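You operate a simulated robot arm through the tools that you are given. There is no shell and no other tool. Be economical: measure what you need, move in short steps, check, and stop when the job is done.

Carry out the task below with a simulated two-armed robot. There is one attempt and no reset: what you move stays moved.

Task
Put the silver bell on the plywood bench away on the shelf three of the wire shelving with black collars. Carry the teal jar caddy with both arms and set it on the plywood bench. Put the orange frost pad on the plywood bench away on the narrow wooden table. Take the pasta tub and put it on the shelf under the plywood work table. Open the pine drawer, take the pears tub and put it in the floor of the pine drawer and shut the drawer again. Put the yellow cloth pad with a strap on top of the teal tray. Take the teal toy block and put it on top of the mash tub. The order is free. Set down upright: silver bell, orange frost pad, teal toy block.

Only the result counts: the job must be done as asked and must still hold three seconds after the hand-in. Knocking over, shifting, dropping, spilling or breaking anything else fails it. Flat cloth is picked up by pressing the open fingertips on it (5 to 10 N) and closing them slowly along it; thin cloth reads only 2 to 8 mm in the jaws.

Robot
Two 6-joint arms with two-finger parallel grippers on one trunk, on a base that drives. Base frame: it is fixed to the floor where the robot stands at the start and does not move with it; the origin is under the middle of the robot, x ahead of it, y to its left, z up; the surface under the hand at the start is at about z = 76. Lengths are in cm, angles in rad, forces in N, time in s.
The left shoulder is at the start at [6, 18.7, 104.7], the right one opposite. With the tool pointing down near the work surface each hand reaches from about 26 to 62 cm from the robot's upright axis, wherever it stands, measured 20 degrees to its own side. Places, roughly: floor of the pine drawer [50, 100, 60]; mash tub [150, 125, 75]; narrow wooden table [130, 30, 80]; orange frost pad [75, 125, 75]; pasta tub [125, 125, 75]; pears tub [125, 100, 75]; pine drawer [50, 100, 60]; plywood bench [60, 60, 80]; shelf three of the wire shelving with black collar [-130, 140, 90]; shelf under the plywood work table [180, 330, 30]; silver bell (7x7x9 cm) [50, 10, 80]; teal jar caddy [50, 50, 50]; teal toy block (5x5x8 cm) [440, 530, 40]; teal tray (20x15x5 cm) [400, 530, 30]; yellow cloth pad with a strap [400, 525, 100]. Payload 1.57 kg a hand.
The tool frame of a hand sits at the grasp point between the pads (the TCP): z along the fingers, y along the line on which they close. The tips reach 3 cm beyond it. Largest opening 11 cm; finger width 2.4, thickness 1.2; the body of the gripper, 4.8 by 11.2 cm, starts 7.8 cm behind the TCP.
Orientation is that of the tool frame in the base frame, as a unit quaternion [w, x, y, z]. With the fingers straight down and closing along the base's y, the tool's x points along the base's -x, its y along +y and its z along -z.

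Tools
- The arms move only by the tool drive_tool. It takes "left_commands", "right_commands" or both (then of equal length, played together; a hand with none holds still); each is a list of rows, each a list of 7 numbers: the shift along the base's x, y, z in units of 150 mm (1.0 is 150 mm), then the turn, a rotation vector about the base's x, y, z in units of 45 degrees (1.0 is 45 degrees), then the closure in counts, from 0 (fully open) to 255 (shut). In form: [[dx, dy, dz, wx, wy, wz, jaw], ...]. A call has 1 to 10 rows; each row is the pose to reach, as a shift and turn from the pose commanded when the call began. A call with a number of a shift or a turn outside -1 to 1 is refused whole. Rows are played at 5 a second. More than 5 cm and 0.15 rad between two rows, or a gripper value outside its range, and nothing of the call is played. A pose out of reach is approached as far as the arm can. The call stops where the force on the tool passes 40 N (or 10 N more than at its start, if that is more) or the arm is blocked; 0.2 s more then pass. Each finger travels about 15.3 cm/s and halts on what it meets, pressing with about 21 N; the grip force reading is that of the motor and also rises with nothing between the fingers. The clock runs only during rows and for 0.2 s after the last one: add rows that repeat a pose to give the fingers time. The reply holds the time, the measured pose of the TCP, the force on the tool along the base axes, the opening and the grip force, in the units named above and with some noise, with the torque about the TCP (base axes, N m) and any sound that the robot's microphone picked up.
- Cameras (640 x 400 px; columns grow to the right, rows downward): "scene" is now at [-0.42, 2.88, 157.34]; the picture's right is [0.45, -0.89, 0.00], its down [-0.79, -0.40, -0.47] and it looks along [0.42, 0.21, -0.88] (base axes); focal length 279 px, centre (320, 200). "left" rides on the left gripper at [7, -1.6, -14.1] in its tool frame; the picture's right is [0.23, 0.97, 0.00], its down [-0.86, 0.20, -0.48] and it looks along [-0.47, 0.11, 0.88] (tool axes); focal length 222 px, centre (320, 200). "right" rides on the right gripper at [7, 1.6, -14.1] in its tool frame; the picture's right is [-0.23, 0.97, 0.00], its down [-0.86, -0.20, -0.48] and it looks along [-0.47, -0.11, 0.88] (tool axes); focal length 222 px, centre (320, 200). There is no depth. A picture from a camera that has moved, and an enlarged one, comes with that camera's place and axes in the base frame and with its lens.
- camera(camera): a new picture of that camera. It takes no simulated time.
- raise_lower(by): slides the trunk up (or, below 0, down) by that many cm; the arms and the scene camera ride with it, the base frame stays. It gives what a move gives, with no picture.
- steer(legs): drives the robot by 1 to 6 legs, each [ahead, left, turn to the left] in cm, cm and rad, along the robot's own axes; the way and the turn of a leg run together, so that a leg with both is an arc; at most 150 cm and 3.142 rad a leg. The arms and the cameras ride along, it lands a little off, and it stops where it bumps. It gives what a move gives.
- aim_head(pan, tilt): turns the head with the scene camera to pan (to the left, within 1.501 rad either way) and tilt (down, from -0.506 to 1.204), counted from straight ahead of the robot. It gives what a move gives.
- close_up(camera, box): a new picture of the part [left, top, right, bottom] of that camera's present view, enlarged. It takes no simulated time.
- finish_job(): hands the job in; it is judged then, once.

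Work in short steps. Places have to be worked out from the pictures, the camera data and where the tool is seen: move nearer, look again, correct. Check each grasp and each placing, and mend what went wrong. You have 217 turns and 212 pictures in all, those below and enlarged ones among them. Open the grippers and draw the arms clear of the work before you hand the job in, unless the task says otherwise; then end with one line.

The tools are called after "Request:" as a command line: name --argument value ..., lists and objects as JSON in quotes. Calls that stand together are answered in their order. drive_tool: Moves the arms, as the interface text tells. Its arguments: {"type":"object","properties":{"left_commands":{"type":"array","items":{"type":"array","items":{"type":"number"}}},"right_commands":{"type":"array","items":{"type":"array","items":{"type":"number"}}}},"required":[]} The other tools are called the same way: raise_lower (by) slides the trunk up or down; steer (legs) drives the base; aim_head (pan, tilt) turns the head that bears the scene camera; camera (camera) takes a picture; close_up (camera, box) takes an enlarged picture of a part of a camera's view; finish_job () hands the job in.

At the start:

```text
time_s: 0.0
left_tool_pos: [28.48, 39.08, 105.04]
left_tcp_rot: [0.0, 0.0, 1.0, 0.0]
left_force: [0.4, 0.8, 0.2]
left_wrist_torque: [0.01, -0.04, 0.0]
left_grip_width: 11.01
left_gripper_force: 0.1
right_tool_pos: [34.25, 3.16, 100.63]
right_tcp_rot: [0.0, 0.0, 1.0, -0.001]
right_force: [0.4, 0.2, 0.1]
right_wrist_torque: [0.03, -0.03, -0.01]
right_grip_width: 11.02
right_gripper_force: 0.1
trunk travel left (down, up): [-67.5, 31.5]
robot x, y, heading: [-0.26, 0.1, -0.002]
head pan, tilt: [0.468, 1.079]
```

scene: 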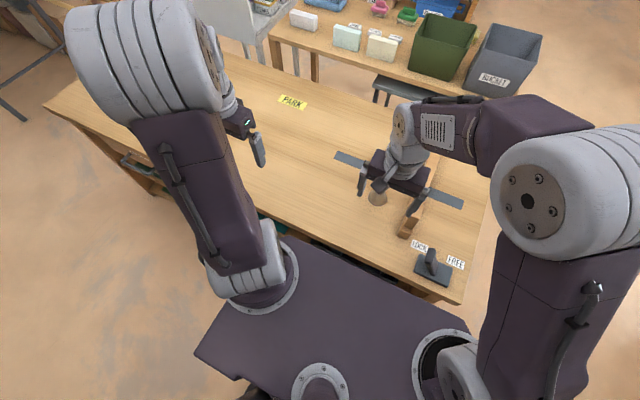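
right: 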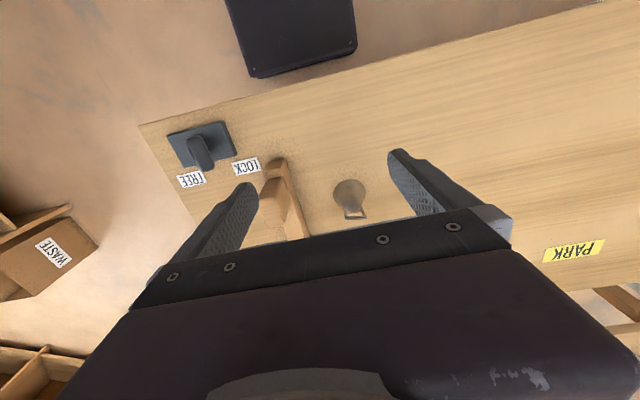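
left: 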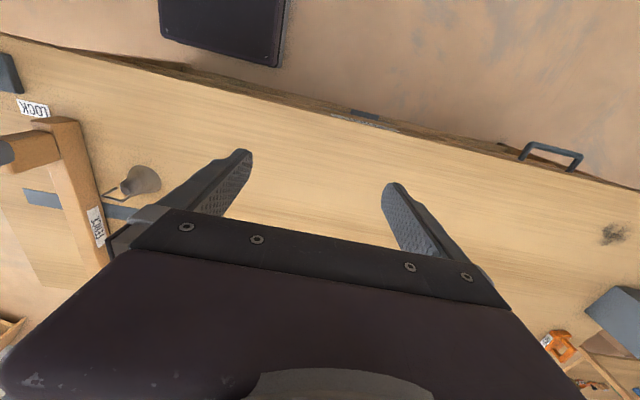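

I start by looking around with the head to find the objects.

Request:
aim_head --pan 0.0 --tilt 0.75

Request:
camera --camera "scene"

Request:
aim_head --pan 0.9 --tilt 0.6

Request:
camera --camera "scene"

Request:
aim_head --pan 1.45 --tilt 0.4

Request:
camera --camera "scene"

```text
time_s: 0.9
left_tool_pos: [28.38, 38.97, 105.02]
left_tcp_rot: [0.0, 0.0, 1.0, 0.0]
left_force: [-0.2, 0.1, 0.1]
left_wrist_torque: [0.03, 0.02, -0.02]
left_grip_width: 10.99
left_gripper_force: 0.0
right_tool_pos: [34.16, 3.15, 100.69]
right_tcp_rot: [0.0, 0.0, 1.0, 0.0]
right_force: [-0.2, 0.0, 0.2]
right_wrist_torque: [-0.01, 0.01, 0.02]
right_grip_width: 10.99
right_gripper_force: 0.0
trunk travel left (down, up): [-67.5, 31.5]
robot x, y, heading: [-0.07, 0.21, -0.001]
head pan, tilt: [0.0, 0.75]
```

```text
208 pictures are left
camera scene: at [2.09, -0.02, 159.78], right [0.0, -1.0, 0.0], down [-0.68, 0.0, -0.73], along [0.73, 0.0, -0.68], focal length 279 px, centre (320, 200)
```

scene: 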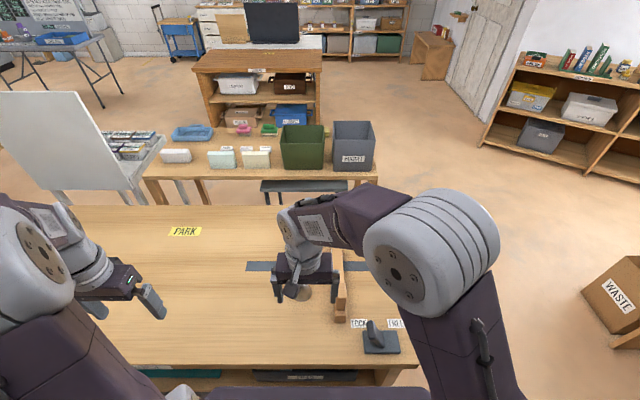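

```text
time_s: 2.1
left_tool_pos: [28.43, 39.05, 105.03]
left_tcp_rot: [0.0, 0.0, 1.0, 0.001]
left_force: [-0.5, -0.4, -0.2]
left_wrist_torque: [-0.03, 0.0, 0.01]
left_grip_width: 10.99
left_gripper_force: 0.1
right_tool_pos: [34.33, 3.24, 100.81]
right_tcp_rot: [0.0, 0.0, 1.0, 0.0]
right_force: [0.9, -1.2, 0.1]
right_wrist_torque: [-0.01, -0.02, -0.01]
right_grip_width: 11.0
right_gripper_force: 0.0
trunk travel left (down, up): [-67.5, 31.5]
robot x, y, heading: [-0.34, -0.27, -0.002]
head pan, tilt: [0.901, 0.6]
```

```text
207 pictures are left
camera scene: at [-0.68, 6.89, 161.07], right [0.78, -0.62, 0.0], down [-0.35, -0.44, -0.82], along [0.51, 0.65, -0.57], focal length 279 px, centre (320, 200)
```

scene: 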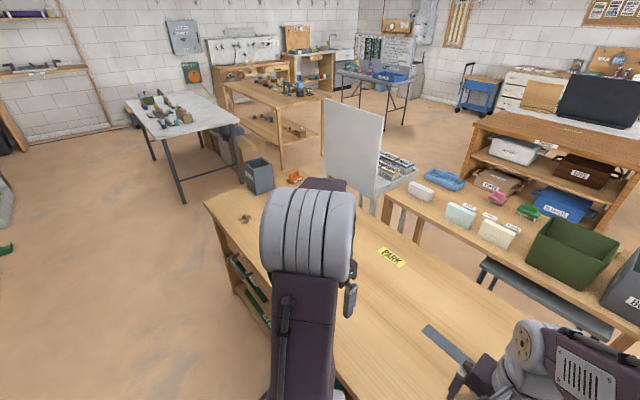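

```text
time_s: 3.1
left_tool_pos: [28.39, 39.03, 104.85]
left_tcp_rot: [0.001, 0.0, 1.0, 0.0]
left_force: [1.1, 0.5, 1.0]
left_wrist_torque: [0.02, -0.01, -0.05]
left_grip_width: 11.03
left_gripper_force: 0.0
right_tool_pos: [34.34, 3.11, 100.76]
right_tcp_rot: [0.0, -0.001, 1.0, 0.0]
right_force: [0.4, 0.3, -0.3]
right_wrist_torque: [0.0, -0.01, 0.03]
right_grip_width: 10.99
right_gripper_force: 0.2
trunk travel left (down, up): [-67.5, 31.5]
robot x, y, heading: [-0.1, -0.03, -0.001]
head pan, tilt: [1.45, 0.4]
```

```text
206 pictures are left
camera scene: at [-5.06, 9.16, 162.89], right [0.99, -0.12, 0.0], down [-0.05, -0.39, -0.92], along [0.11, 0.91, -0.39], focal length 279 px, centre (320, 200)
```

scene: 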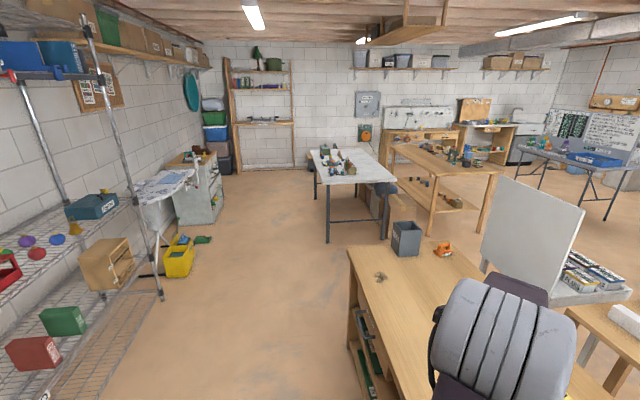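

I zoom in on the bell area and white table with tubs.

Request:
close_up --camera "left" --box '[0, 60, 260, 280]'

Request:
close_up --camera "right" --box '[140, 90, 460, 290]'

Request:
close_up --camera "scene" --box '[0, 150, 240, 400]'

Request:
close_up --camera "scene" --box '[320, 200, 640, 400]'

```text
1.82 times, centred on (130, 170) of left
camera zoom: at [21.54, 37.47, 119.12], right [-0.23, 0.97, 0.0], down [0.86, 0.2, 0.48], along [0.47, 0.11, -0.88], focal length 404 px, centre (666, 254)
```

zoom: 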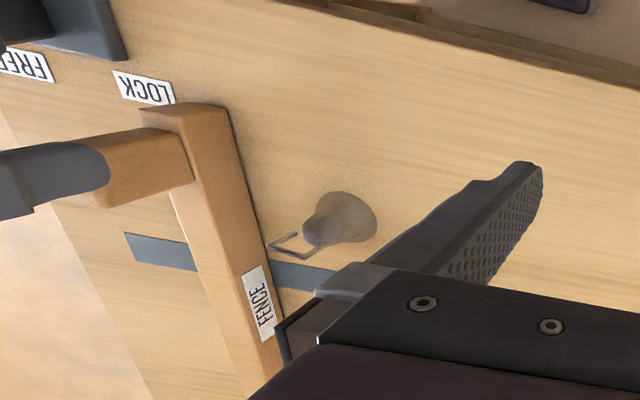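

```text
2.00 times, centred on (300, 190) of right
camera zoom: at [27.28, 4.79, 114.89], right [0.23, 0.97, 0.0], down [0.86, -0.2, 0.48], along [0.47, -0.11, -0.88], focal length 444 px, centre (360, 220)
```

zoom: 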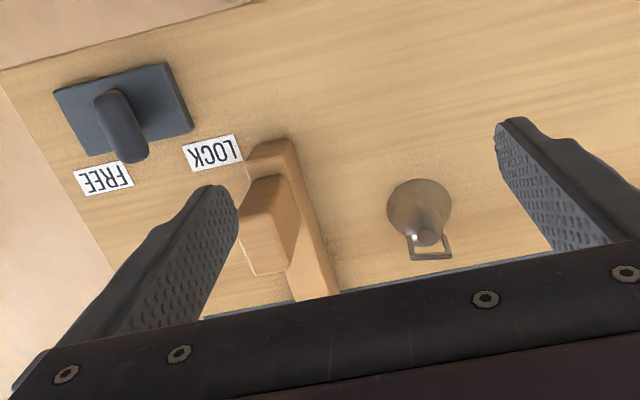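

```text
1.60 times, centred on (120, 275) of scene
camera zoom: at [-5.06, 9.16, 162.89], right [0.99, -0.12, 0.0], down [-0.05, -0.39, -0.92], along [0.11, 0.91, -0.39], focal length 446 px, centre (640, 80)
```

zoom: 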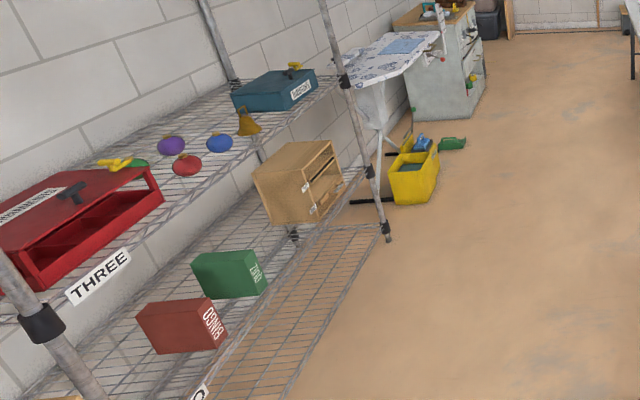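

```text
2.00 times, centred on (480, 300) of scene
camera zoom: at [-5.06, 9.16, 162.89], right [0.99, -0.12, 0.0], down [-0.05, -0.39, -0.92], along [0.11, 0.91, -0.39], focal length 558 px, centre (0, 0)
```

zoom: 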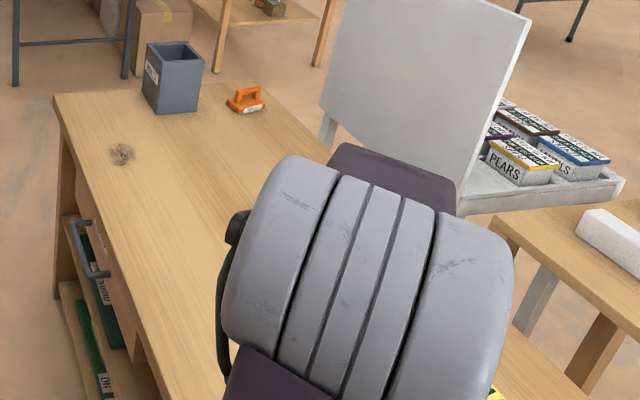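

The bell seems at about (47, 5.8) with a loop handle on top. I move the right hand up to it, above, for a closer look.

Request:
drive_tool --right_commands '[[0.25, 0.1, 0, 0, 0, 0, 60], [0.5, 0.18, -0.1, 0, 0, 0, 60], [0.7, 0.18, -0.3, 0, 0, 0, 60], [0.7, 0.18, -0.35, 0, 0, 0, 60]]'

Request:
camera --camera "right"

Request:
camera --camera "left"

```text
time_s: 4.1
left_tool_pos: [28.57, 39.1, 104.97]
left_tcp_rot: [0.0, -0.001, 1.0, 0.0]
left_force: [-0.3, 0.3, -0.2]
left_wrist_torque: [0.03, -0.01, -0.01]
left_grip_width: 10.99
left_gripper_force: 0.0
right_tool_pos: [44.85, 5.94, 95.47]
right_tcp_rot: [0.0, 0.001, 1.0, 0.0]
right_force: [0.5, 0.1, -0.5]
right_wrist_torque: [0.03, -0.01, 0.04]
right_grip_width: 8.44
right_gripper_force: 0.2
trunk travel left (down, up): [-67.5, 31.5]
robot x, y, heading: [0.07, 0.01, -0.001]
head pan, tilt: [1.45, 0.4]
```

```text
201 pictures are left
camera right: at [37.85, 7.6, 109.57], right [0.23, 0.97, 0.0], down [0.85, -0.2, 0.48], along [0.47, -0.11, -0.88], focal length 222 px, centre (320, 200)
```

right: 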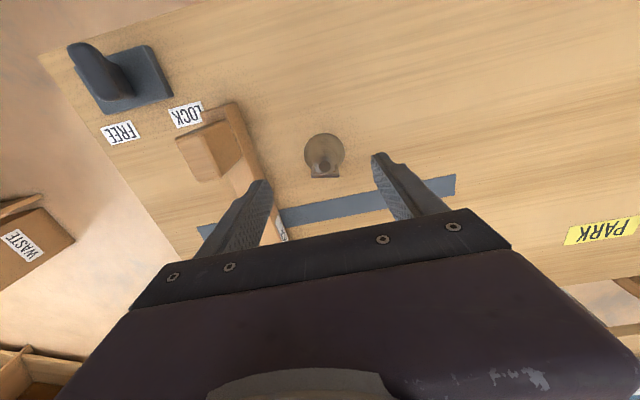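

```text
200 pictures are left
camera left: at [21.5, 37.48, 119.13], right [-0.23, 0.97, 0.0], down [0.85, 0.2, 0.48], along [0.47, 0.11, -0.88], focal length 222 px, centre (320, 200)
```

left: 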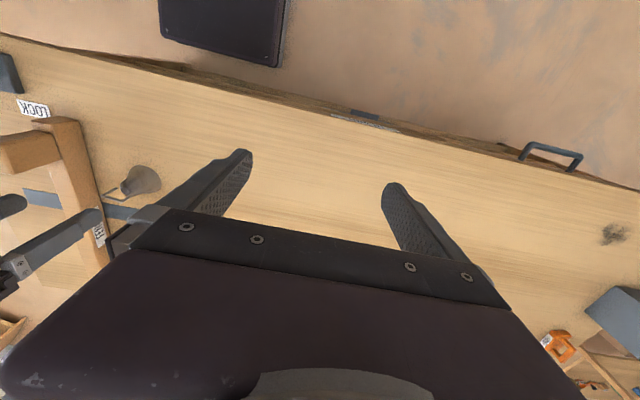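

Bell axis is about (48, 6) with the loop top near z 85; the fence is 5 cm clear. I lower onto the loop and close along y.

Request:
drive_tool --right_commands '[[0.21, 0, -0.2, 0, 0, 0, 100], [0.21, 0, -0.45, 0, 0, 0, 100], [0.21, 0, -0.6, 0, 0, 0, 100], [0.21, 0, -0.72, 0, 0, 0, 100], [0.21, 0, -0.72, 0, 0, 0, 100]]'

Request:
camera --camera "right"

Request:
aim_head --pan 0.0 --tilt 1.0

Request:
camera --camera "scene"

```text
time_s: 5.3
left_tool_pos: [28.45, 39.02, 105.03]
left_tcp_rot: [0.0, 0.0, 1.0, 0.0]
left_force: [0.6, -1.0, 0.0]
left_wrist_torque: [0.03, -0.04, 0.04]
left_grip_width: 10.98
left_gripper_force: 0.0
right_tool_pos: [47.85, 5.73, 84.64]
right_tcp_rot: [0.0, 0.0, 1.0, 0.0]
right_force: [-0.3, -0.1, -1.0]
right_wrist_torque: [0.01, 0.02, -0.03]
right_grip_width: 6.69
right_gripper_force: 0.0
trunk travel left (down, up): [-67.5, 31.5]
robot x, y, heading: [-0.03, -0.3, -0.005]
head pan, tilt: [1.45, 0.4]
```

```text
199 pictures are left
camera right: at [40.92, 7.39, 98.81], right [0.23, 0.97, 0.0], down [0.85, -0.2, 0.48], along [0.47, -0.11, -0.88], focal length 222 px, centre (320, 200)
```

right: 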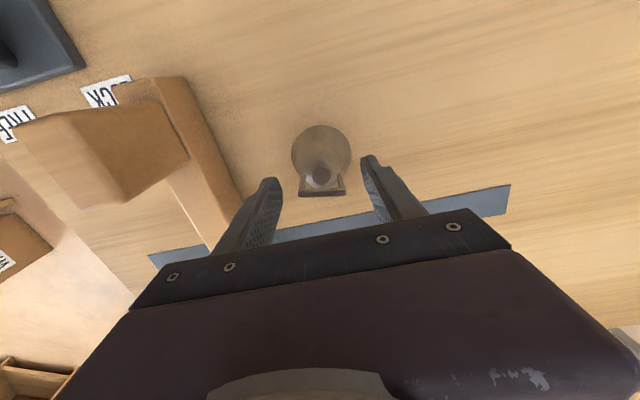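

```text
time_s: 6.8
left_tool_pos: [28.54, 39.1, 105.15]
left_tcp_rot: [0.0, 0.0, 1.0, 0.0]
left_force: [-0.4, 0.0, -0.5]
left_wrist_torque: [0.0, 0.01, 0.02]
left_grip_width: 11.0
left_gripper_force: 0.0
right_tool_pos: [47.8, 5.7, 84.77]
right_tcp_rot: [-0.001, 0.0, 1.0, -0.001]
right_force: [-0.2, 0.8, 0.0]
right_wrist_torque: [-0.04, -0.03, -0.02]
right_grip_width: 6.67
right_gripper_force: 0.1
trunk travel left (down, up): [-67.5, 31.5]
robot x, y, heading: [-0.03, 0.07, -0.002]
head pan, tilt: [0.0, 1.0]
```

```text
198 pictures are left
camera scene: at [0.79, -0.02, 157.87], right [0.0, -1.0, 0.0], down [-0.84, 0.0, -0.54], along [0.54, 0.0, -0.84], focal length 279 px, centre (320, 200)
```

scene: 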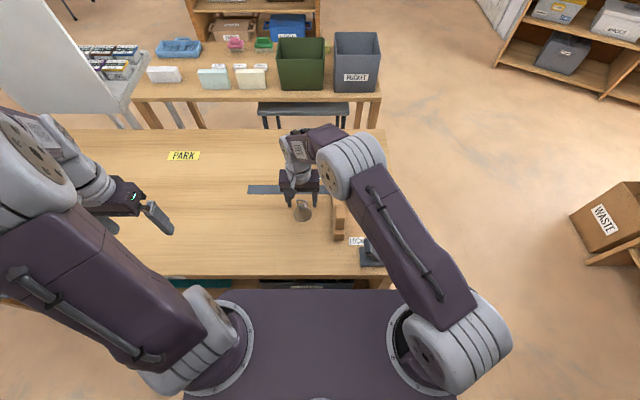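

Loop lies between the fingers. I close on it.

Request:
drive_tool --right_commands '[[0, 0.01, -0.01, 0, 0, 0, 150], [0, 0.01, -0.01, 0, 0, 0, 200], [0, 0.01, -0.01, 0, 0, 0, 255], [0, 0.01, -0.01, 0, 0, 0, 255], [0, 0.01, -0.01, 0, 0, 0, 255]]'

Request:
drive_tool --right_commands '[[0, 0, 0.1, 0, 0, 0, 255], [0, 0, 0.4, 0, 0, 0, 255], [0, 0, 0.7, 0, 0, 0, 255], [0, 0, 0.7, 0, 0, 0, 255]]'

Request:
camera --camera "right"

Request:
camera --camera "left"

```text
time_s: 8.1
left_tool_pos: [28.52, 38.98, 104.96]
left_tcp_rot: [0.0, -0.001, 1.0, 0.0]
left_force: [0.1, 0.2, -0.3]
left_wrist_torque: [-0.04, 0.02, 0.02]
left_grip_width: 11.0
left_gripper_force: 0.1
right_tool_pos: [47.93, 5.99, 84.53]
right_tcp_rot: [0.0, 0.0, 1.0, 0.0]
right_force: [-0.4, 0.3, -0.4]
right_wrist_torque: [0.0, -0.01, 0.01]
right_grip_width: 3.45
right_gripper_force: 14.0
trunk travel left (down, up): [-67.5, 31.5]
robot x, y, heading: [0.48, -0.14, -0.0]
head pan, tilt: [0.0, 1.0]
```

```text
time_s: 9.1
left_tool_pos: [28.48, 38.98, 105.04]
left_tcp_rot: [0.0, 0.0, 1.0, 0.0]
left_force: [0.0, -0.5, 0.1]
left_wrist_torque: [-0.02, -0.02, 0.0]
left_grip_width: 11.01
left_gripper_force: 0.1
right_tool_pos: [47.92, 6.04, 94.99]
right_tcp_rot: [0.0, 0.0, 1.0, 0.0]
right_force: [-0.2, 0.5, -0.7]
right_wrist_torque: [-0.02, 0.01, 0.02]
right_grip_width: 3.45
right_gripper_force: 13.9
trunk travel left (down, up): [-67.5, 31.5]
robot x, y, heading: [-0.2, 0.08, 0.001]
head pan, tilt: [0.0, 1.0]
```

```text
197 pictures are left
camera right: at [40.97, 7.67, 109.08], right [0.23, 0.97, 0.0], down [0.86, -0.2, 0.48], along [0.47, -0.11, -0.88], focal length 222 px, centre (320, 200)
```

right: 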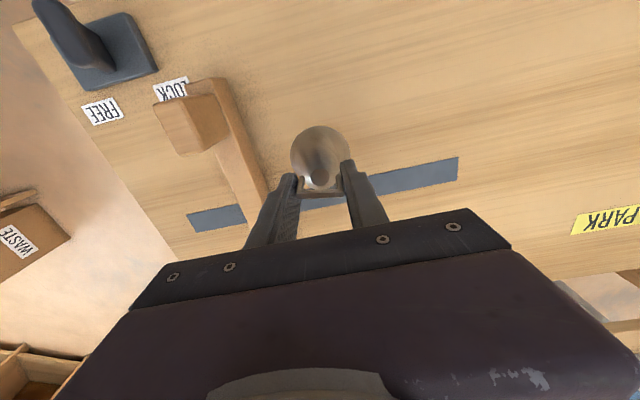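

```text
196 pictures are left
camera left: at [21.59, 37.48, 119.11], right [-0.23, 0.97, 0.0], down [0.86, 0.2, 0.48], along [0.47, 0.11, -0.88], focal length 222 px, centre (320, 200)
```

left: 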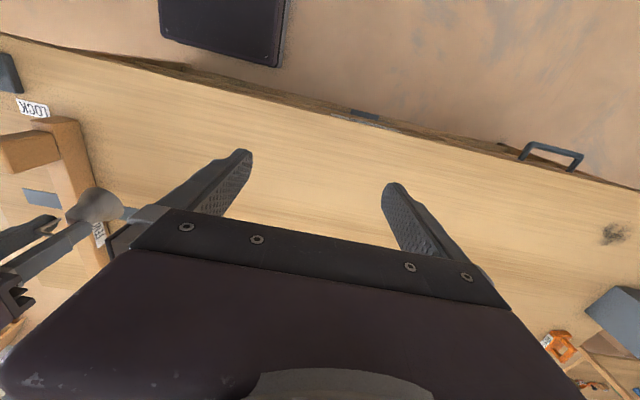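

Bell held. I back away from the bench, turn left, and look at the shelving.

Request:
drive_tool --right_commands '[[-0.3, 0, 0.2, 0, 0, 0, 255], [-0.6, -0.15, 0.4, 0, 0, 0, 255], [-0.9, -0.3, 0.6, 0, 0, 0, 255], [-0.9, -0.3, 0.8, 0, 0, 0, 255]]'

Request:
steer --legs '[[-40, 0, 0], [0, 0, 1.571]]'

Request:
aim_head --pan 0.7 --tilt 0.4

Request:
camera --camera "scene"

```text
refused: row 1 steps farther than a row can; nothing moved
```

```text
time_s: 15.3
left_tool_pos: [-77.43, 29.95, 104.97]
left_tcp_rot: [0.0, -0.694, 0.72, 0.0]
left_force: [0.8, 0.7, -0.5]
left_wrist_torque: [0.02, 0.02, 0.0]
left_grip_width: 11.01
left_gripper_force: 0.0
right_tool_pos: [-43.58, 48.14, 94.87]
right_tcp_rot: [0.0, -0.694, 0.72, 0.001]
right_force: [0.9, 0.0, -1.1]
right_wrist_torque: [0.01, 0.0, 0.0]
right_grip_width: 3.45
right_gripper_force: 14.5
trunk travel left (down, up): [-67.5, 31.5]
robot x, y, heading: [-39.25, 0.01, 1.528]
head pan, tilt: [0.0, 1.0]
```

```text
time_s: 16.3
left_tool_pos: [-77.42, 29.86, 105.06]
left_tcp_rot: [0.0, -0.694, 0.72, 0.0]
left_force: [0.0, 0.7, -0.2]
left_wrist_torque: [0.0, 0.0, -0.03]
left_grip_width: 11.0
left_gripper_force: 0.0
right_tool_pos: [-43.65, 48.08, 94.86]
right_tcp_rot: [0.0, -0.694, 0.72, 0.0]
right_force: [-0.7, 0.0, -0.4]
right_wrist_torque: [0.02, -0.01, 0.01]
right_grip_width: 3.47
right_gripper_force: 14.2
trunk travel left (down, up): [-67.5, 31.5]
robot x, y, heading: [-39.61, -0.01, 1.533]
head pan, tilt: [0.7, 0.4]
```

```text
195 pictures are left
camera scene: at [-45.52, 1.39, 162.89], right [0.79, 0.62, 0.0], down [0.24, -0.31, -0.92], along [-0.57, 0.73, -0.39], focal length 279 px, centre (320, 200)
```

scene: 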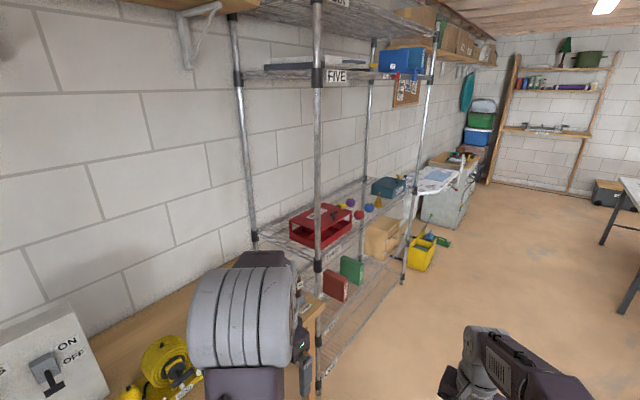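

The shelving has only shelf five far above shelf three, so there is lots of headroom. I drive along to y≈115, then turn to face the shelf.

Request:
steer --legs '[[125, 0, 0.04], [0, 0, 1.571]]'

Request:
aim_head --pan 0.0 --tilt 0.75

Request:
camera --camera "scene"

```text
time_s: 26.6
left_tool_pos: [-65.32, 88.09, 105.02]
left_tcp_rot: [0.0, 1.0, 0.011, 0.0]
left_force: [-1.0, -0.6, -0.7]
left_wrist_torque: [-0.01, -0.02, 0.02]
left_grip_width: 11.01
left_gripper_force: 0.0
right_tool_pos: [-85.32, 120.62, 94.87]
right_tcp_rot: [0.0, 1.0, 0.012, -0.001]
right_force: [-0.1, 0.5, 0.0]
right_wrist_torque: [-0.03, 0.02, 0.01]
right_grip_width: 3.44
right_gripper_force: 13.7
trunk travel left (down, up): [-67.5, 31.5]
robot x, y, heading: [-37.91, 127.72, -3.119]
head pan, tilt: [0.7, 0.4]
```

```text
time_s: 27.7
left_tool_pos: [-65.22, 88.12, 104.94]
left_tcp_rot: [0.0, 1.0, 0.011, 0.0]
left_force: [-0.5, 0.1, 0.2]
left_wrist_torque: [-0.01, -0.02, 0.01]
left_grip_width: 11.01
left_gripper_force: 0.1
right_tool_pos: [-85.42, 120.77, 94.91]
right_tcp_rot: [0.001, 1.0, 0.011, -0.001]
right_force: [0.0, 0.0, -0.3]
right_wrist_torque: [-0.01, 0.01, -0.04]
right_grip_width: 3.44
right_gripper_force: 14.0
trunk travel left (down, up): [-67.5, 31.5]
robot x, y, heading: [-37.83, 127.51, -3.117]
head pan, tilt: [0.0, 0.75]
```

```text
194 pictures are left
camera scene: at [-40.15, 127.66, 159.79], right [-0.02, 1.0, 0.0], down [0.68, 0.02, -0.73], along [-0.73, -0.02, -0.68], focal length 279 px, centre (320, 200)
```

scene: 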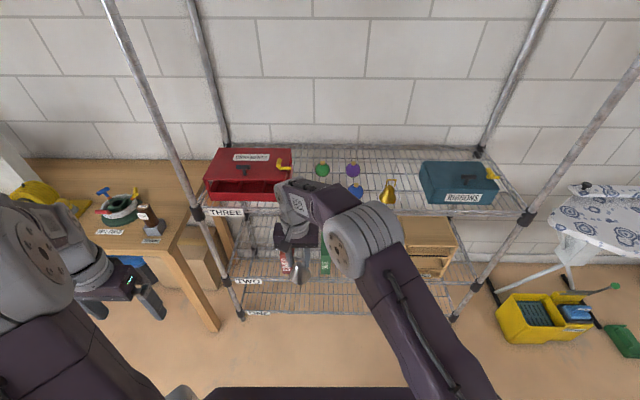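

The free spot on shelf three is about (-126, 156), between the gold bell and the blue box. I raise the trunk 20 cm, slide right and drive closer.

Request:
raise_lower --by 20

Request:
steer --legs '[[0, -11, -0.024], [32, 0, 0]]'

Request:
aim_head --pan -0.3 --tilt 0.9

Request:
camera --camera "scene"

Request:
camera --camera "right"

```text
time_s: 29.9
left_tool_pos: [-65.23, 88.1, 124.95]
left_tcp_rot: [0.0, 1.0, 0.012, 0.001]
left_force: [-0.8, -0.1, 0.0]
left_wrist_torque: [0.01, 0.03, 0.0]
left_grip_width: 11.0
left_gripper_force: 0.2
right_tool_pos: [-85.38, 120.68, 114.9]
right_tcp_rot: [0.0, 1.0, 0.012, 0.0]
right_force: [0.1, 0.3, -1.3]
right_wrist_torque: [-0.02, 0.01, -0.03]
right_grip_width: 3.43
right_gripper_force: 14.1
trunk travel left (down, up): [-87.5, 11.5]
robot x, y, heading: [-37.52, 127.78, -3.121]
head pan, tilt: [0.0, 0.75]
```

```text
time_s: 32.8
left_tool_pos: [-98.22, 99.8, 125.04]
left_tcp_rot: [-0.001, 1.0, -0.001, -0.001]
left_force: [0.3, -0.5, 0.4]
left_wrist_torque: [-0.02, 0.03, 0.01]
left_grip_width: 11.0
left_gripper_force: 0.1
right_tool_pos: [-117.54, 132.77, 115.07]
right_tcp_rot: [0.0, 1.0, -0.002, 0.0]
right_force: [0.0, 0.6, 0.0]
right_wrist_torque: [0.03, 0.05, 0.01]
right_grip_width: 3.43
right_gripper_force: 13.9
trunk travel left (down, up): [-87.5, 11.5]
robot x, y, heading: [-69.87, 138.68, 3.141]
head pan, tilt: [0.0, 0.75]
```

```text
time_s: 33.6
left_tool_pos: [-98.6, 99.8, 125.06]
left_tcp_rot: [0.0, 1.0, 0.0, 0.0]
left_force: [-1.1, 0.7, -0.5]
left_wrist_torque: [-0.03, -0.04, -0.01]
left_grip_width: 10.97
left_gripper_force: 0.0
right_tool_pos: [-117.94, 132.93, 114.83]
right_tcp_rot: [0.0, 1.0, -0.001, 0.0]
right_force: [-0.6, 0.8, -0.7]
right_wrist_torque: [-0.01, -0.01, -0.01]
right_grip_width: 3.46
right_gripper_force: 14.2
trunk travel left (down, up): [-87.5, 11.5]
robot x, y, heading: [-70.05, 138.99, 3.138]
head pan, tilt: [-0.3, 0.901]
```

```text
193 pictures are left
camera scene: at [-71.48, 141.06, 178.6], right [0.3, 0.96, 0.0], down [0.75, -0.23, -0.62], along [-0.59, 0.18, -0.78], focal length 279 px, centre (320, 200)
```

scene: 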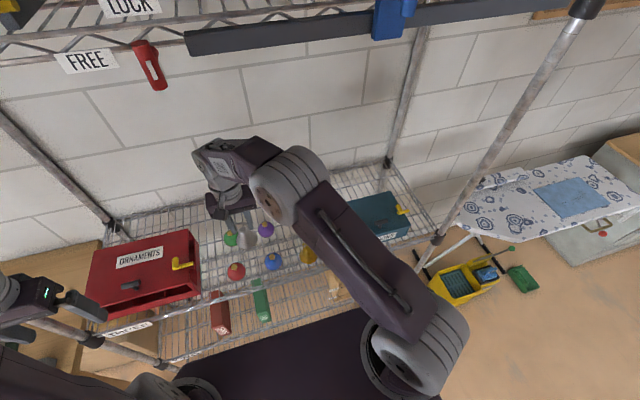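

```text
192 pictures are left
camera right: at [-110.9, 131.35, 129.04], right [-0.23, -0.97, 0.0], down [-0.86, 0.2, 0.48], along [-0.47, 0.11, -0.88], focal length 222 px, centre (320, 200)
```

right: 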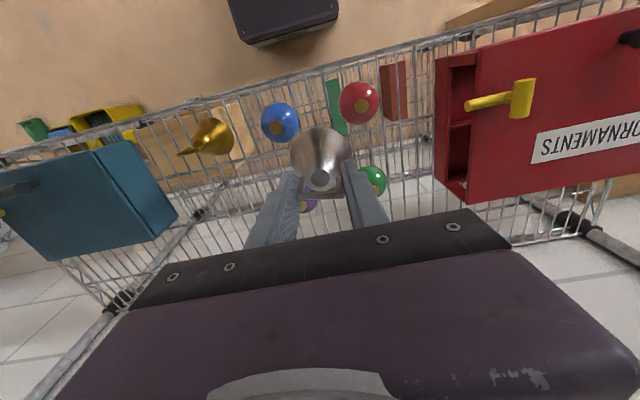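

The gold bell is at (-114, 149.5), the box edge at y≈162; the target (-127, 153) is clear. I move over it in the air first.

Request:
drive_tool --right_commands '[[-0.1, 0.25, 0, 0, 0, 0, 255], [-0.2, 0.5, 0, 0, 0, 0, 255], [-0.35, 0.75, 0, 0, 0, 0, 255], [-0.5, 1.0, 0, 0, 0, 0, 255]]'

Request:
drive_tool --right_commands '[[-0.1, 0.25, -0.1, 0, 0, 0, 255], [-0.12, 0.34, -0.35, 0, 0, 0, 255], [-0.12, 0.34, -0.6, 0, 0, 0, 255], [-0.12, 0.34, -0.8, 0, 0, 0, 255], [-0.12, 0.34, -0.8, 0, 0, 0, 255]]'

Request:
camera --camera "right"

Request:
camera --camera "scene"

```text
time_s: 34.6
left_tool_pos: [-98.6, 100.09, 124.96]
left_tcp_rot: [0.001, 1.0, -0.002, 0.001]
left_force: [0.1, 0.3, 0.3]
left_wrist_torque: [-0.01, 0.0, -0.01]
left_grip_width: 11.02
left_gripper_force: 0.2
right_tool_pos: [-125.39, 148.21, 114.87]
right_tcp_rot: [0.001, 1.0, -0.001, 0.001]
right_force: [-0.7, 0.3, -0.2]
right_wrist_torque: [0.01, -0.04, -0.01]
right_grip_width: 3.47
right_gripper_force: 13.5
trunk travel left (down, up): [-87.5, 11.5]
robot x, y, heading: [-70.21, 139.37, 3.138]
head pan, tilt: [-0.3, 0.901]
```

```text
time_s: 35.8
left_tool_pos: [-98.51, 99.9, 124.93]
left_tcp_rot: [-0.001, 1.0, 0.0, 0.0]
left_force: [0.3, 0.6, -0.3]
left_wrist_torque: [-0.02, 0.0, -0.06]
left_grip_width: 11.01
left_gripper_force: 0.2
right_tool_pos: [-126.93, 153.1, 102.89]
right_tcp_rot: [0.0, 1.0, 0.0, 0.0]
right_force: [-0.2, -0.6, -0.4]
right_wrist_torque: [-0.04, 0.0, -0.01]
right_grip_width: 3.47
right_gripper_force: 13.4
trunk travel left (down, up): [-87.5, 11.5]
robot x, y, heading: [-70.14, 139.03, 3.144]
head pan, tilt: [-0.3, 0.901]
```

```text
191 pictures are left
camera right: at [-119.97, 151.55, 116.96], right [-0.23, -0.97, 0.0], down [-0.85, 0.2, 0.48], along [-0.47, 0.11, -0.88], focal length 222 px, centre (320, 200)
```

right: 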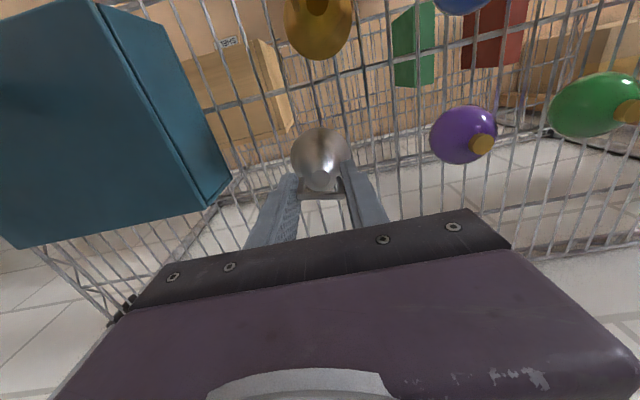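

```text
190 pictures are left
camera scene: at [-71.41, 141.17, 178.59], right [0.3, 0.95, 0.0], down [0.75, -0.23, -0.62], along [-0.59, 0.18, -0.78], focal length 279 px, centre (320, 200)
```

scene: 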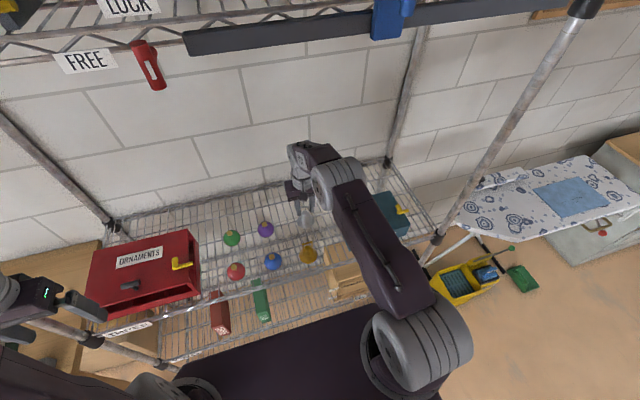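

Clear space around. I lower in small rows toward the shelf.

Request:
drive_tool --right_commands '[[0, 0, -0.07, 0, 0, 0, 255], [0, 0, -0.14, 0, 0, 0, 255], [0, 0, -0.2, 0, 0, 0, 255], [0, 0, -0.24, 0, 0, 0, 255]]'

```text
time_s: 36.8
left_tool_pos: [-98.14, 99.79, 125.11]
left_tcp_rot: [0.0, 1.0, -0.001, 0.0]
left_force: [0.8, 0.2, -0.3]
left_wrist_torque: [0.01, 0.03, 0.01]
left_grip_width: 10.99
left_gripper_force: 0.1
right_tool_pos: [-127.03, 153.07, 99.51]
right_tcp_rot: [0.0, 1.0, -0.001, -0.003]
right_force: [-2.9, 1.3, 10.5]
right_wrist_torque: [0.02, -0.03, 0.02]
right_grip_width: 3.47
right_gripper_force: 14.4
trunk travel left (down, up): [-87.5, 11.5]
robot x, y, heading: [-69.77, 139.02, 3.139]
head pan, tilt: [-0.3, 0.901]
```

Contact at about 10 N (shelf near z 91). I open a little and rise.

Request:
drive_tool --right_commands '[[0, 0, -0.22, 0, 0, 0, 200], [0, 0, -0.22, 0, 0, 0, 140], [0, 0, -0.22, 0, 0, 0, 115], [0, 0, -0.22, 0, 0, 0, 115]]'

Request:
camera --camera "right"

```text
time_s: 37.1
left_tool_pos: [-98.09, 99.74, 125.23]
left_tcp_rot: [0.0, 1.0, -0.001, -0.002]
left_force: [-0.4, 0.9, 0.2]
left_wrist_torque: [0.0, 0.0, -0.02]
left_grip_width: 11.0
left_gripper_force: 0.0
right_tool_pos: [-127.17, 153.06, 99.58]
right_tcp_rot: [-0.001, 1.0, -0.001, -0.006]
right_force: [5.9, -0.4, 17.8]
right_wrist_torque: [0.01, -0.01, 0.04]
right_grip_width: 3.46
right_gripper_force: 13.9
trunk travel left (down, up): [-87.5, 11.5]
robot x, y, heading: [-70.19, 138.85, 3.142]
head pan, tilt: [-0.3, 0.901]
stopped in row 1 (right hand): the force on the tool passed its limit at 72 N (the readings are from after the stop); the commanded pose is now the measured one
```

```text
189 pictures are left
camera right: at [-120.05, 151.49, 113.6], right [-0.23, -0.97, 0.0], down [-0.85, 0.2, 0.49], along [-0.47, 0.11, -0.87], focal length 222 px, centre (320, 200)
```

right: 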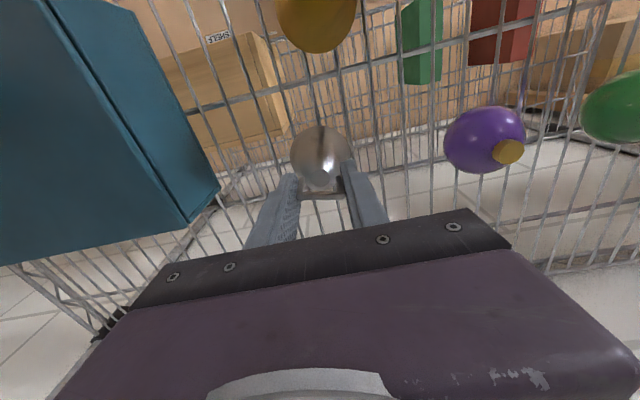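

My mistake (shift was counted from the new pose); it stopped with no displacement visible. Now I open in place.

Request:
drive_tool --right_commands '[[0, 0, 0.01, 0, 0, 0, 255], [0, 0, 0.01, 0, 0, 0, 190], [0, 0, 0.01, 0, 0, 0, 140], [0, 0, 0.01, 0, 0, 0, 115], [0, 0, 0.01, 0, 0, 0, 115]]'

Request:
drive_tool --right_commands '[[0, 0, 0.2, 0, 0, 0, 115], [0, 0, 0.5, 0, 0, 0, 115], [0, 0, 0.8, 0, 0, 0, 115], [0.3, 0, 1, 0, 0, 0, 115]]'

Request:
camera --camera "right"

```text
time_s: 38.3
left_tool_pos: [-98.42, 99.82, 124.94]
left_tcp_rot: [0.0, 1.0, 0.0, 0.0]
left_force: [0.7, -0.1, -0.7]
left_wrist_torque: [-0.01, -0.01, 0.04]
left_grip_width: 11.0
left_gripper_force: 0.0
right_tool_pos: [-127.46, 153.17, 99.34]
right_tcp_rot: [0.0, 1.0, -0.001, -0.003]
right_force: [-0.7, 0.2, -0.3]
right_wrist_torque: [-0.01, 0.02, -0.01]
right_grip_width: 6.05
right_gripper_force: 0.1
trunk travel left (down, up): [-87.5, 11.5]
robot x, y, heading: [-69.65, 139.12, 3.14]
head pan, tilt: [-0.3, 0.901]
```

```text
refused: row 4 steps farther than a row can; nothing moved
```

```text
188 pictures are left
camera right: at [-120.3, 151.51, 113.49], right [-0.23, -0.97, 0.0], down [-0.85, 0.2, 0.48], along [-0.47, 0.11, -0.88], focal length 222 px, centre (320, 200)
```

right: 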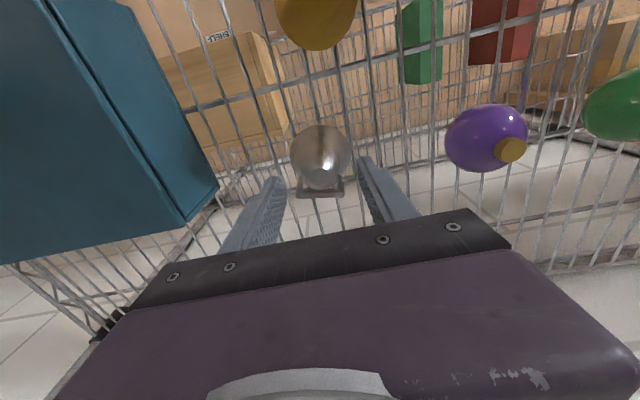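

Bell stands. I rise and retreat.

Request:
drive_tool --right_commands '[[0, 0, 0.2, 0, 0, 0, 115], [0, 0, 0.5, 0, 0, 0, 115], [0, 0, 0.8, 0, 0, 0, 115], [0.2, 0, 1, 0, 0, 0, 115], [0.5, 0, 1, 0, 0, 0, 0], [0.8, 0, 1, 0, 0, 0, 0]]'

Request:
camera --camera "right"

```text
time_s: 39.7
left_tool_pos: [-98.55, 99.91, 125.0]
left_tcp_rot: [0.0, 1.0, -0.001, -0.001]
left_force: [-0.4, 0.5, 0.4]
left_wrist_torque: [0.02, -0.02, -0.01]
left_grip_width: 11.01
left_gripper_force: 0.1
right_tool_pos: [-115.17, 153.09, 114.45]
right_tcp_rot: [0.0, 1.0, -0.001, -0.004]
right_force: [0.4, 0.1, 1.0]
right_wrist_torque: [0.0, 0.02, -0.01]
right_grip_width: 11.0
right_gripper_force: 0.1
trunk travel left (down, up): [-87.5, 11.5]
robot x, y, heading: [-69.9, 138.86, 3.143]
head pan, tilt: [-0.3, 0.901]
```

```text
187 pictures are left
camera right: at [-108.1, 151.49, 128.58], right [-0.23, -0.97, 0.0], down [-0.85, 0.2, 0.49], along [-0.47, 0.11, -0.87], focal length 222 px, centre (320, 200)
```

right: 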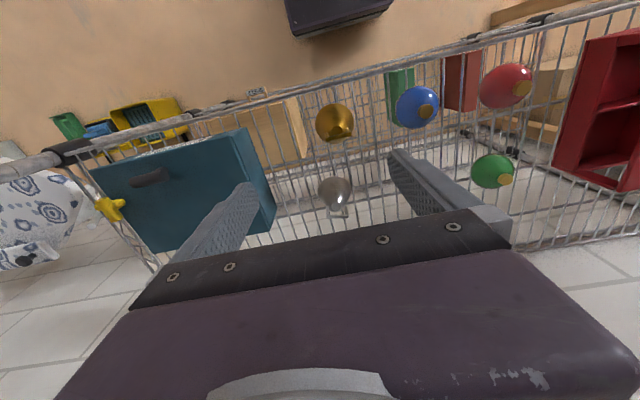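

Bell is placed. Now I go back toward the bench and face its drawer.

Request:
steer --legs '[[-25, 0, 0], [0, 35, 0], [0, 0, 3.14]]'

Request:
aim_head --pan 0 --tilt 0.85

Request:
camera --camera "scene"

```text
time_s: 50.8
left_tool_pos: [-17.03, 142.81, 124.96]
left_tcp_rot: [0.0, -0.004, 1.0, 0.0]
left_force: [-0.2, 0.2, 0.4]
left_wrist_torque: [0.02, -0.01, -0.01]
left_grip_width: 10.99
left_gripper_force: 0.0
right_tool_pos: [0.4, 89.75, 114.44]
right_tcp_rot: [0.003, -0.003, 1.0, -0.001]
right_force: [-0.3, -0.5, -0.6]
right_wrist_torque: [-0.02, 0.0, 0.0]
right_grip_width: 11.03
right_gripper_force: 0.1
trunk travel left (down, up): [-87.5, 11.5]
robot x, y, heading: [-45.13, 103.43, 0.007]
head pan, tilt: [-0.3, 0.901]
```

```text
time_s: 51.6
left_tool_pos: [-17.01, 142.72, 125.06]
left_tcp_rot: [0.0, -0.003, 1.0, 0.001]
left_force: [-0.1, 0.1, 0.3]
left_wrist_torque: [0.01, -0.01, 0.0]
left_grip_width: 10.99
left_gripper_force: 0.2
right_tool_pos: [0.32, 89.79, 114.42]
right_tcp_rot: [0.004, -0.003, 1.0, 0.0]
right_force: [0.1, -0.8, 0.3]
right_wrist_torque: [0.0, 0.02, 0.01]
right_grip_width: 10.99
right_gripper_force: 0.1
trunk travel left (down, up): [-87.5, 11.5]
robot x, y, heading: [-45.05, 103.38, 0.01]
head pan, tilt: [0.0, 0.85]
```

```text
186 pictures are left
camera scene: at [-43.5, 103.47, 178.98], right [0.01, -1.0, 0.0], down [-0.75, -0.01, -0.66], along [0.66, 0.0, -0.75], focal length 279 px, centre (320, 200)
```

scene: 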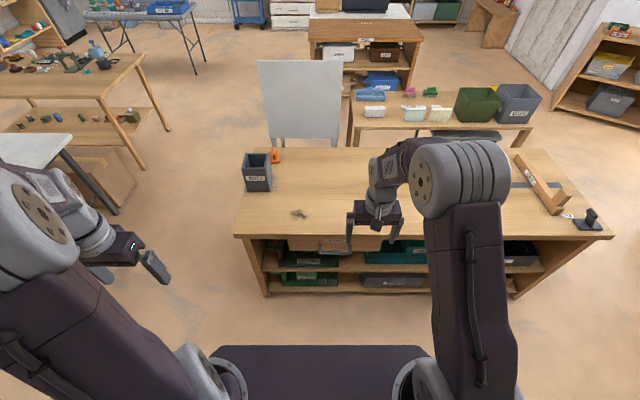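

I zoom in on the bench front.

Request:
close_up --camera "scene" --box '[230, 140, 550, 300]'

Request:
drive_tool --right_commands '[[0, -0.3, 0, 0, 0, 0, 0], [0, -0.6, 0, 0, 0, 0, 0], [0, -0.9, 0, 0, 0, 0, 0]]'

Request:
raise_lower --by -40

Request:
aim_head --pan 0 --tilt 0.75

Request:
camera --camera "scene"

```text
2.00 times, centred on (390, 220) of scene
camera zoom: at [-43.5, 103.47, 178.98], right [0.01, -1.0, 0.0], down [-0.75, -0.01, -0.66], along [0.66, 0.0, -0.75], focal length 558 px, centre (180, 160)
```

zoom: 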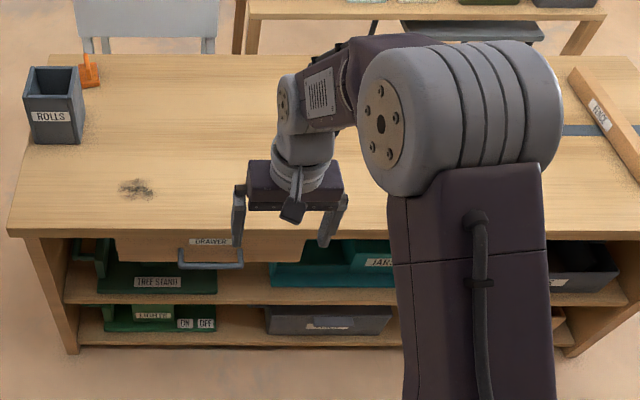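

```text
time_s: 52.4
left_tool_pos: [-16.9, 142.64, 125.06]
left_tcp_rot: [0.0, -0.004, 1.0, 0.001]
left_force: [0.0, -0.6, -0.4]
left_wrist_torque: [0.03, 0.02, 0.0]
left_grip_width: 10.99
left_gripper_force: 0.0
right_tool_pos: [0.46, 76.24, 114.55]
right_tcp_rot: [0.003, -0.005, 1.0, 0.001]
right_force: [1.1, 0.3, -0.2]
right_wrist_torque: [0.0, -0.02, 0.02]
right_grip_width: 10.96
right_gripper_force: 0.0
trunk travel left (down, up): [-87.5, 11.5]
robot x, y, heading: [-45.23, 103.31, 0.009]
head pan, tilt: [0.0, 0.85]
```

```text
time_s: 56.2
left_tool_pos: [-16.9, 142.83, 85.04]
left_tcp_rot: [-0.001, -0.003, 1.0, 0.0]
left_force: [-0.1, -0.6, -0.6]
left_wrist_torque: [-0.03, 0.01, -0.05]
left_grip_width: 11.0
left_gripper_force: 0.2
right_tool_pos: [0.34, 76.39, 74.61]
right_tcp_rot: [0.004, -0.003, 1.0, 0.0]
right_force: [0.1, 0.5, 0.5]
right_wrist_torque: [-0.06, 0.0, 0.0]
right_grip_width: 11.01
right_gripper_force: 0.1
trunk travel left (down, up): [-47.5, 51.5]
robot x, y, heading: [-45.3, 103.81, 0.008]
head pan, tilt: [0.0, 0.85]
```

```text
time_s: 56.9
left_tool_pos: [-16.98, 142.7, 84.99]
left_tcp_rot: [0.0, -0.003, 1.0, 0.0]
left_force: [-0.1, 0.1, 0.5]
left_wrist_torque: [-0.01, -0.01, -0.01]
left_grip_width: 11.0
left_gripper_force: 0.0
right_tool_pos: [0.37, 76.44, 74.65]
right_tcp_rot: [0.004, -0.003, 1.0, 0.0]
right_force: [0.3, -0.2, 0.3]
right_wrist_torque: [0.05, -0.02, -0.01]
right_grip_width: 10.99
right_gripper_force: 0.0
trunk travel left (down, up): [-47.5, 51.5]
robot x, y, heading: [-45.21, 103.31, 0.007]
head pan, tilt: [0.0, 0.75]
```

```text
184 pictures are left
camera scene: at [-43.03, 103.47, 139.78], right [0.01, -1.0, 0.0], down [-0.68, -0.01, -0.73], along [0.73, 0.01, -0.68], focal length 279 px, centre (320, 200)
```

scene: 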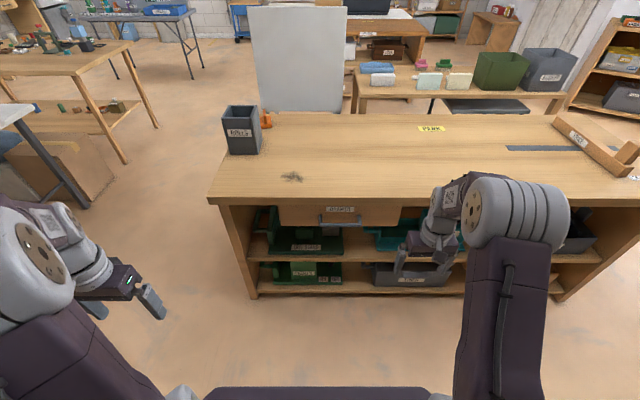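

Request:
close_up --camera "scene" --box '[200, 160, 440, 310]'

```text
2.67 times, centred on (320, 235) of scene
camera zoom: at [-43.03, 103.47, 139.78], right [0.01, -1.0, 0.0], down [-0.68, -0.01, -0.73], along [0.73, 0.01, -0.68], focal length 743 px, centre (320, 107)
```

zoom: 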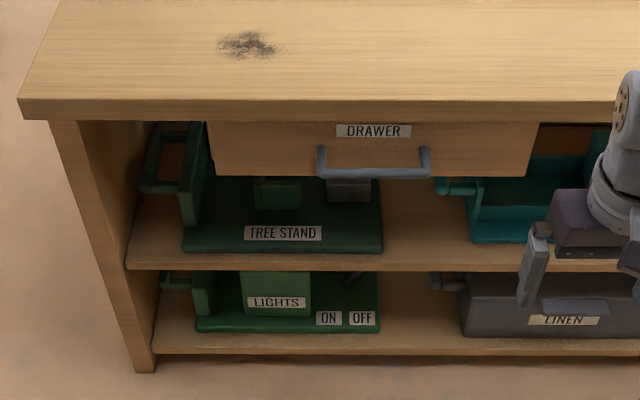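

The drawer handle is at about (24, 97, 65). I look at the teal caddy first: shift right along the bench, keeping the head low.

Request:
steer --legs '[[0, -55, 0]]'

Request:
raise_lower --by -35

Request:
aim_head --pan 0 --tilt 0.6

Request:
camera --camera "scene"

```text
time_s: 60.1
left_tool_pos: [-16.53, 87.06, 84.9]
left_tcp_rot: [-0.001, 0.0, 1.0, 0.0]
left_force: [-0.5, -0.5, -0.4]
left_wrist_torque: [0.01, 0.02, -0.02]
left_grip_width: 11.01
left_gripper_force: 0.1
right_tool_pos: [0.49, 20.69, 74.67]
right_tcp_rot: [0.003, -0.001, 1.0, 0.0]
right_force: [-1.2, -1.3, 0.2]
right_wrist_torque: [0.01, 0.0, 0.01]
right_grip_width: 10.98
right_gripper_force: 0.0
trunk travel left (down, up): [-47.5, 51.5]
robot x, y, heading: [-45.05, 47.58, 0.001]
head pan, tilt: [0.0, 0.75]
```

```text
time_s: 63.5
left_tool_pos: [-16.45, 87.23, 50.07]
left_tcp_rot: [-0.001, 0.0, 1.0, 0.0]
left_force: [-1.2, -0.5, -0.7]
left_wrist_torque: [0.01, -0.02, 0.01]
left_grip_width: 11.0
left_gripper_force: 0.0
right_tool_pos: [0.46, 20.8, 39.69]
right_tcp_rot: [0.004, -0.001, 1.0, 0.0]
right_force: [0.6, 0.1, -0.4]
right_wrist_torque: [-0.03, 0.01, -0.01]
right_grip_width: 10.98
right_gripper_force: 0.1
trunk travel left (down, up): [-12.5, 86.5]
robot x, y, heading: [-44.69, 48.11, 0.001]
head pan, tilt: [0.0, 0.75]
```

```text
time_s: 64.2
left_tool_pos: [-16.51, 87.11, 50.06]
left_tcp_rot: [0.0, -0.001, 1.0, 0.0]
left_force: [0.1, -0.2, 0.2]
left_wrist_torque: [0.02, -0.02, -0.01]
left_grip_width: 10.99
left_gripper_force: 0.1
right_tool_pos: [0.56, 20.71, 39.73]
right_tcp_rot: [0.004, 0.0, 1.0, 0.0]
right_force: [-0.4, 0.6, -0.4]
right_wrist_torque: [0.0, -0.01, -0.03]
right_grip_width: 11.02
right_gripper_force: 0.1
trunk travel left (down, up): [-12.5, 86.5]
robot x, y, heading: [-45.06, 48.09, 0.005]
head pan, tilt: [0.0, 0.6]
```

```text
182 pictures are left
camera scene: at [-42.22, 47.96, 106.07], right [0.0, -1.0, 0.0], down [-0.57, 0.0, -0.82], along [0.82, 0.0, -0.57], focal length 279 px, centre (320, 200)
```

scene: 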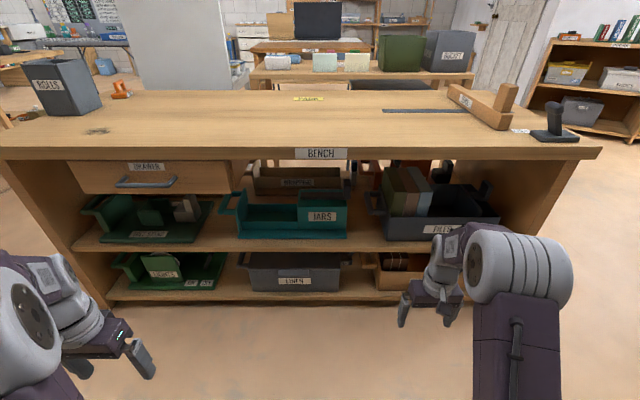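

Request:
close_up --camera "scene" --box '[200, 140, 420, 280]'

Request:
close_up --camera "scene" --box '[225, 160, 365, 250]'

```text
2.86 times, centred on (310, 210) of scene
camera zoom: at [-42.22, 47.96, 106.07], right [0.0, -1.0, 0.0], down [-0.57, 0.0, -0.82], along [0.82, 0.0, -0.57], focal length 796 px, centre (349, 171)
```

zoom: 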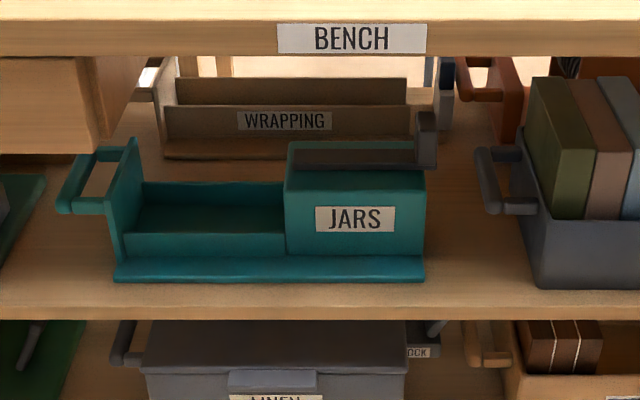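

```text
4.44 times, centred on (295, 205) of scene
camera zoom: at [-42.22, 47.96, 106.07], right [0.0, -1.0, 0.0], down [-0.57, 0.0, -0.82], along [0.82, 0.0, -0.57], focal length 1239 px, centre (431, 178)
```

zoom: 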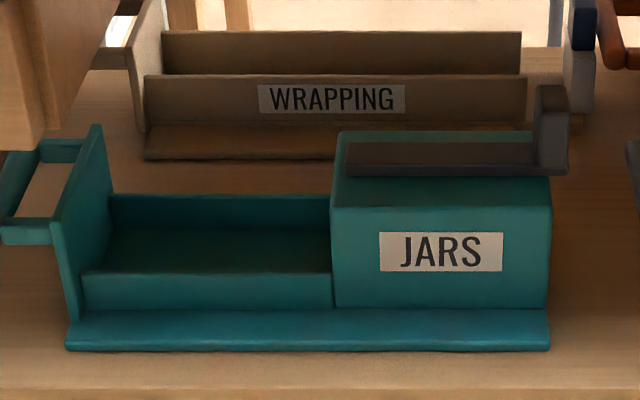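

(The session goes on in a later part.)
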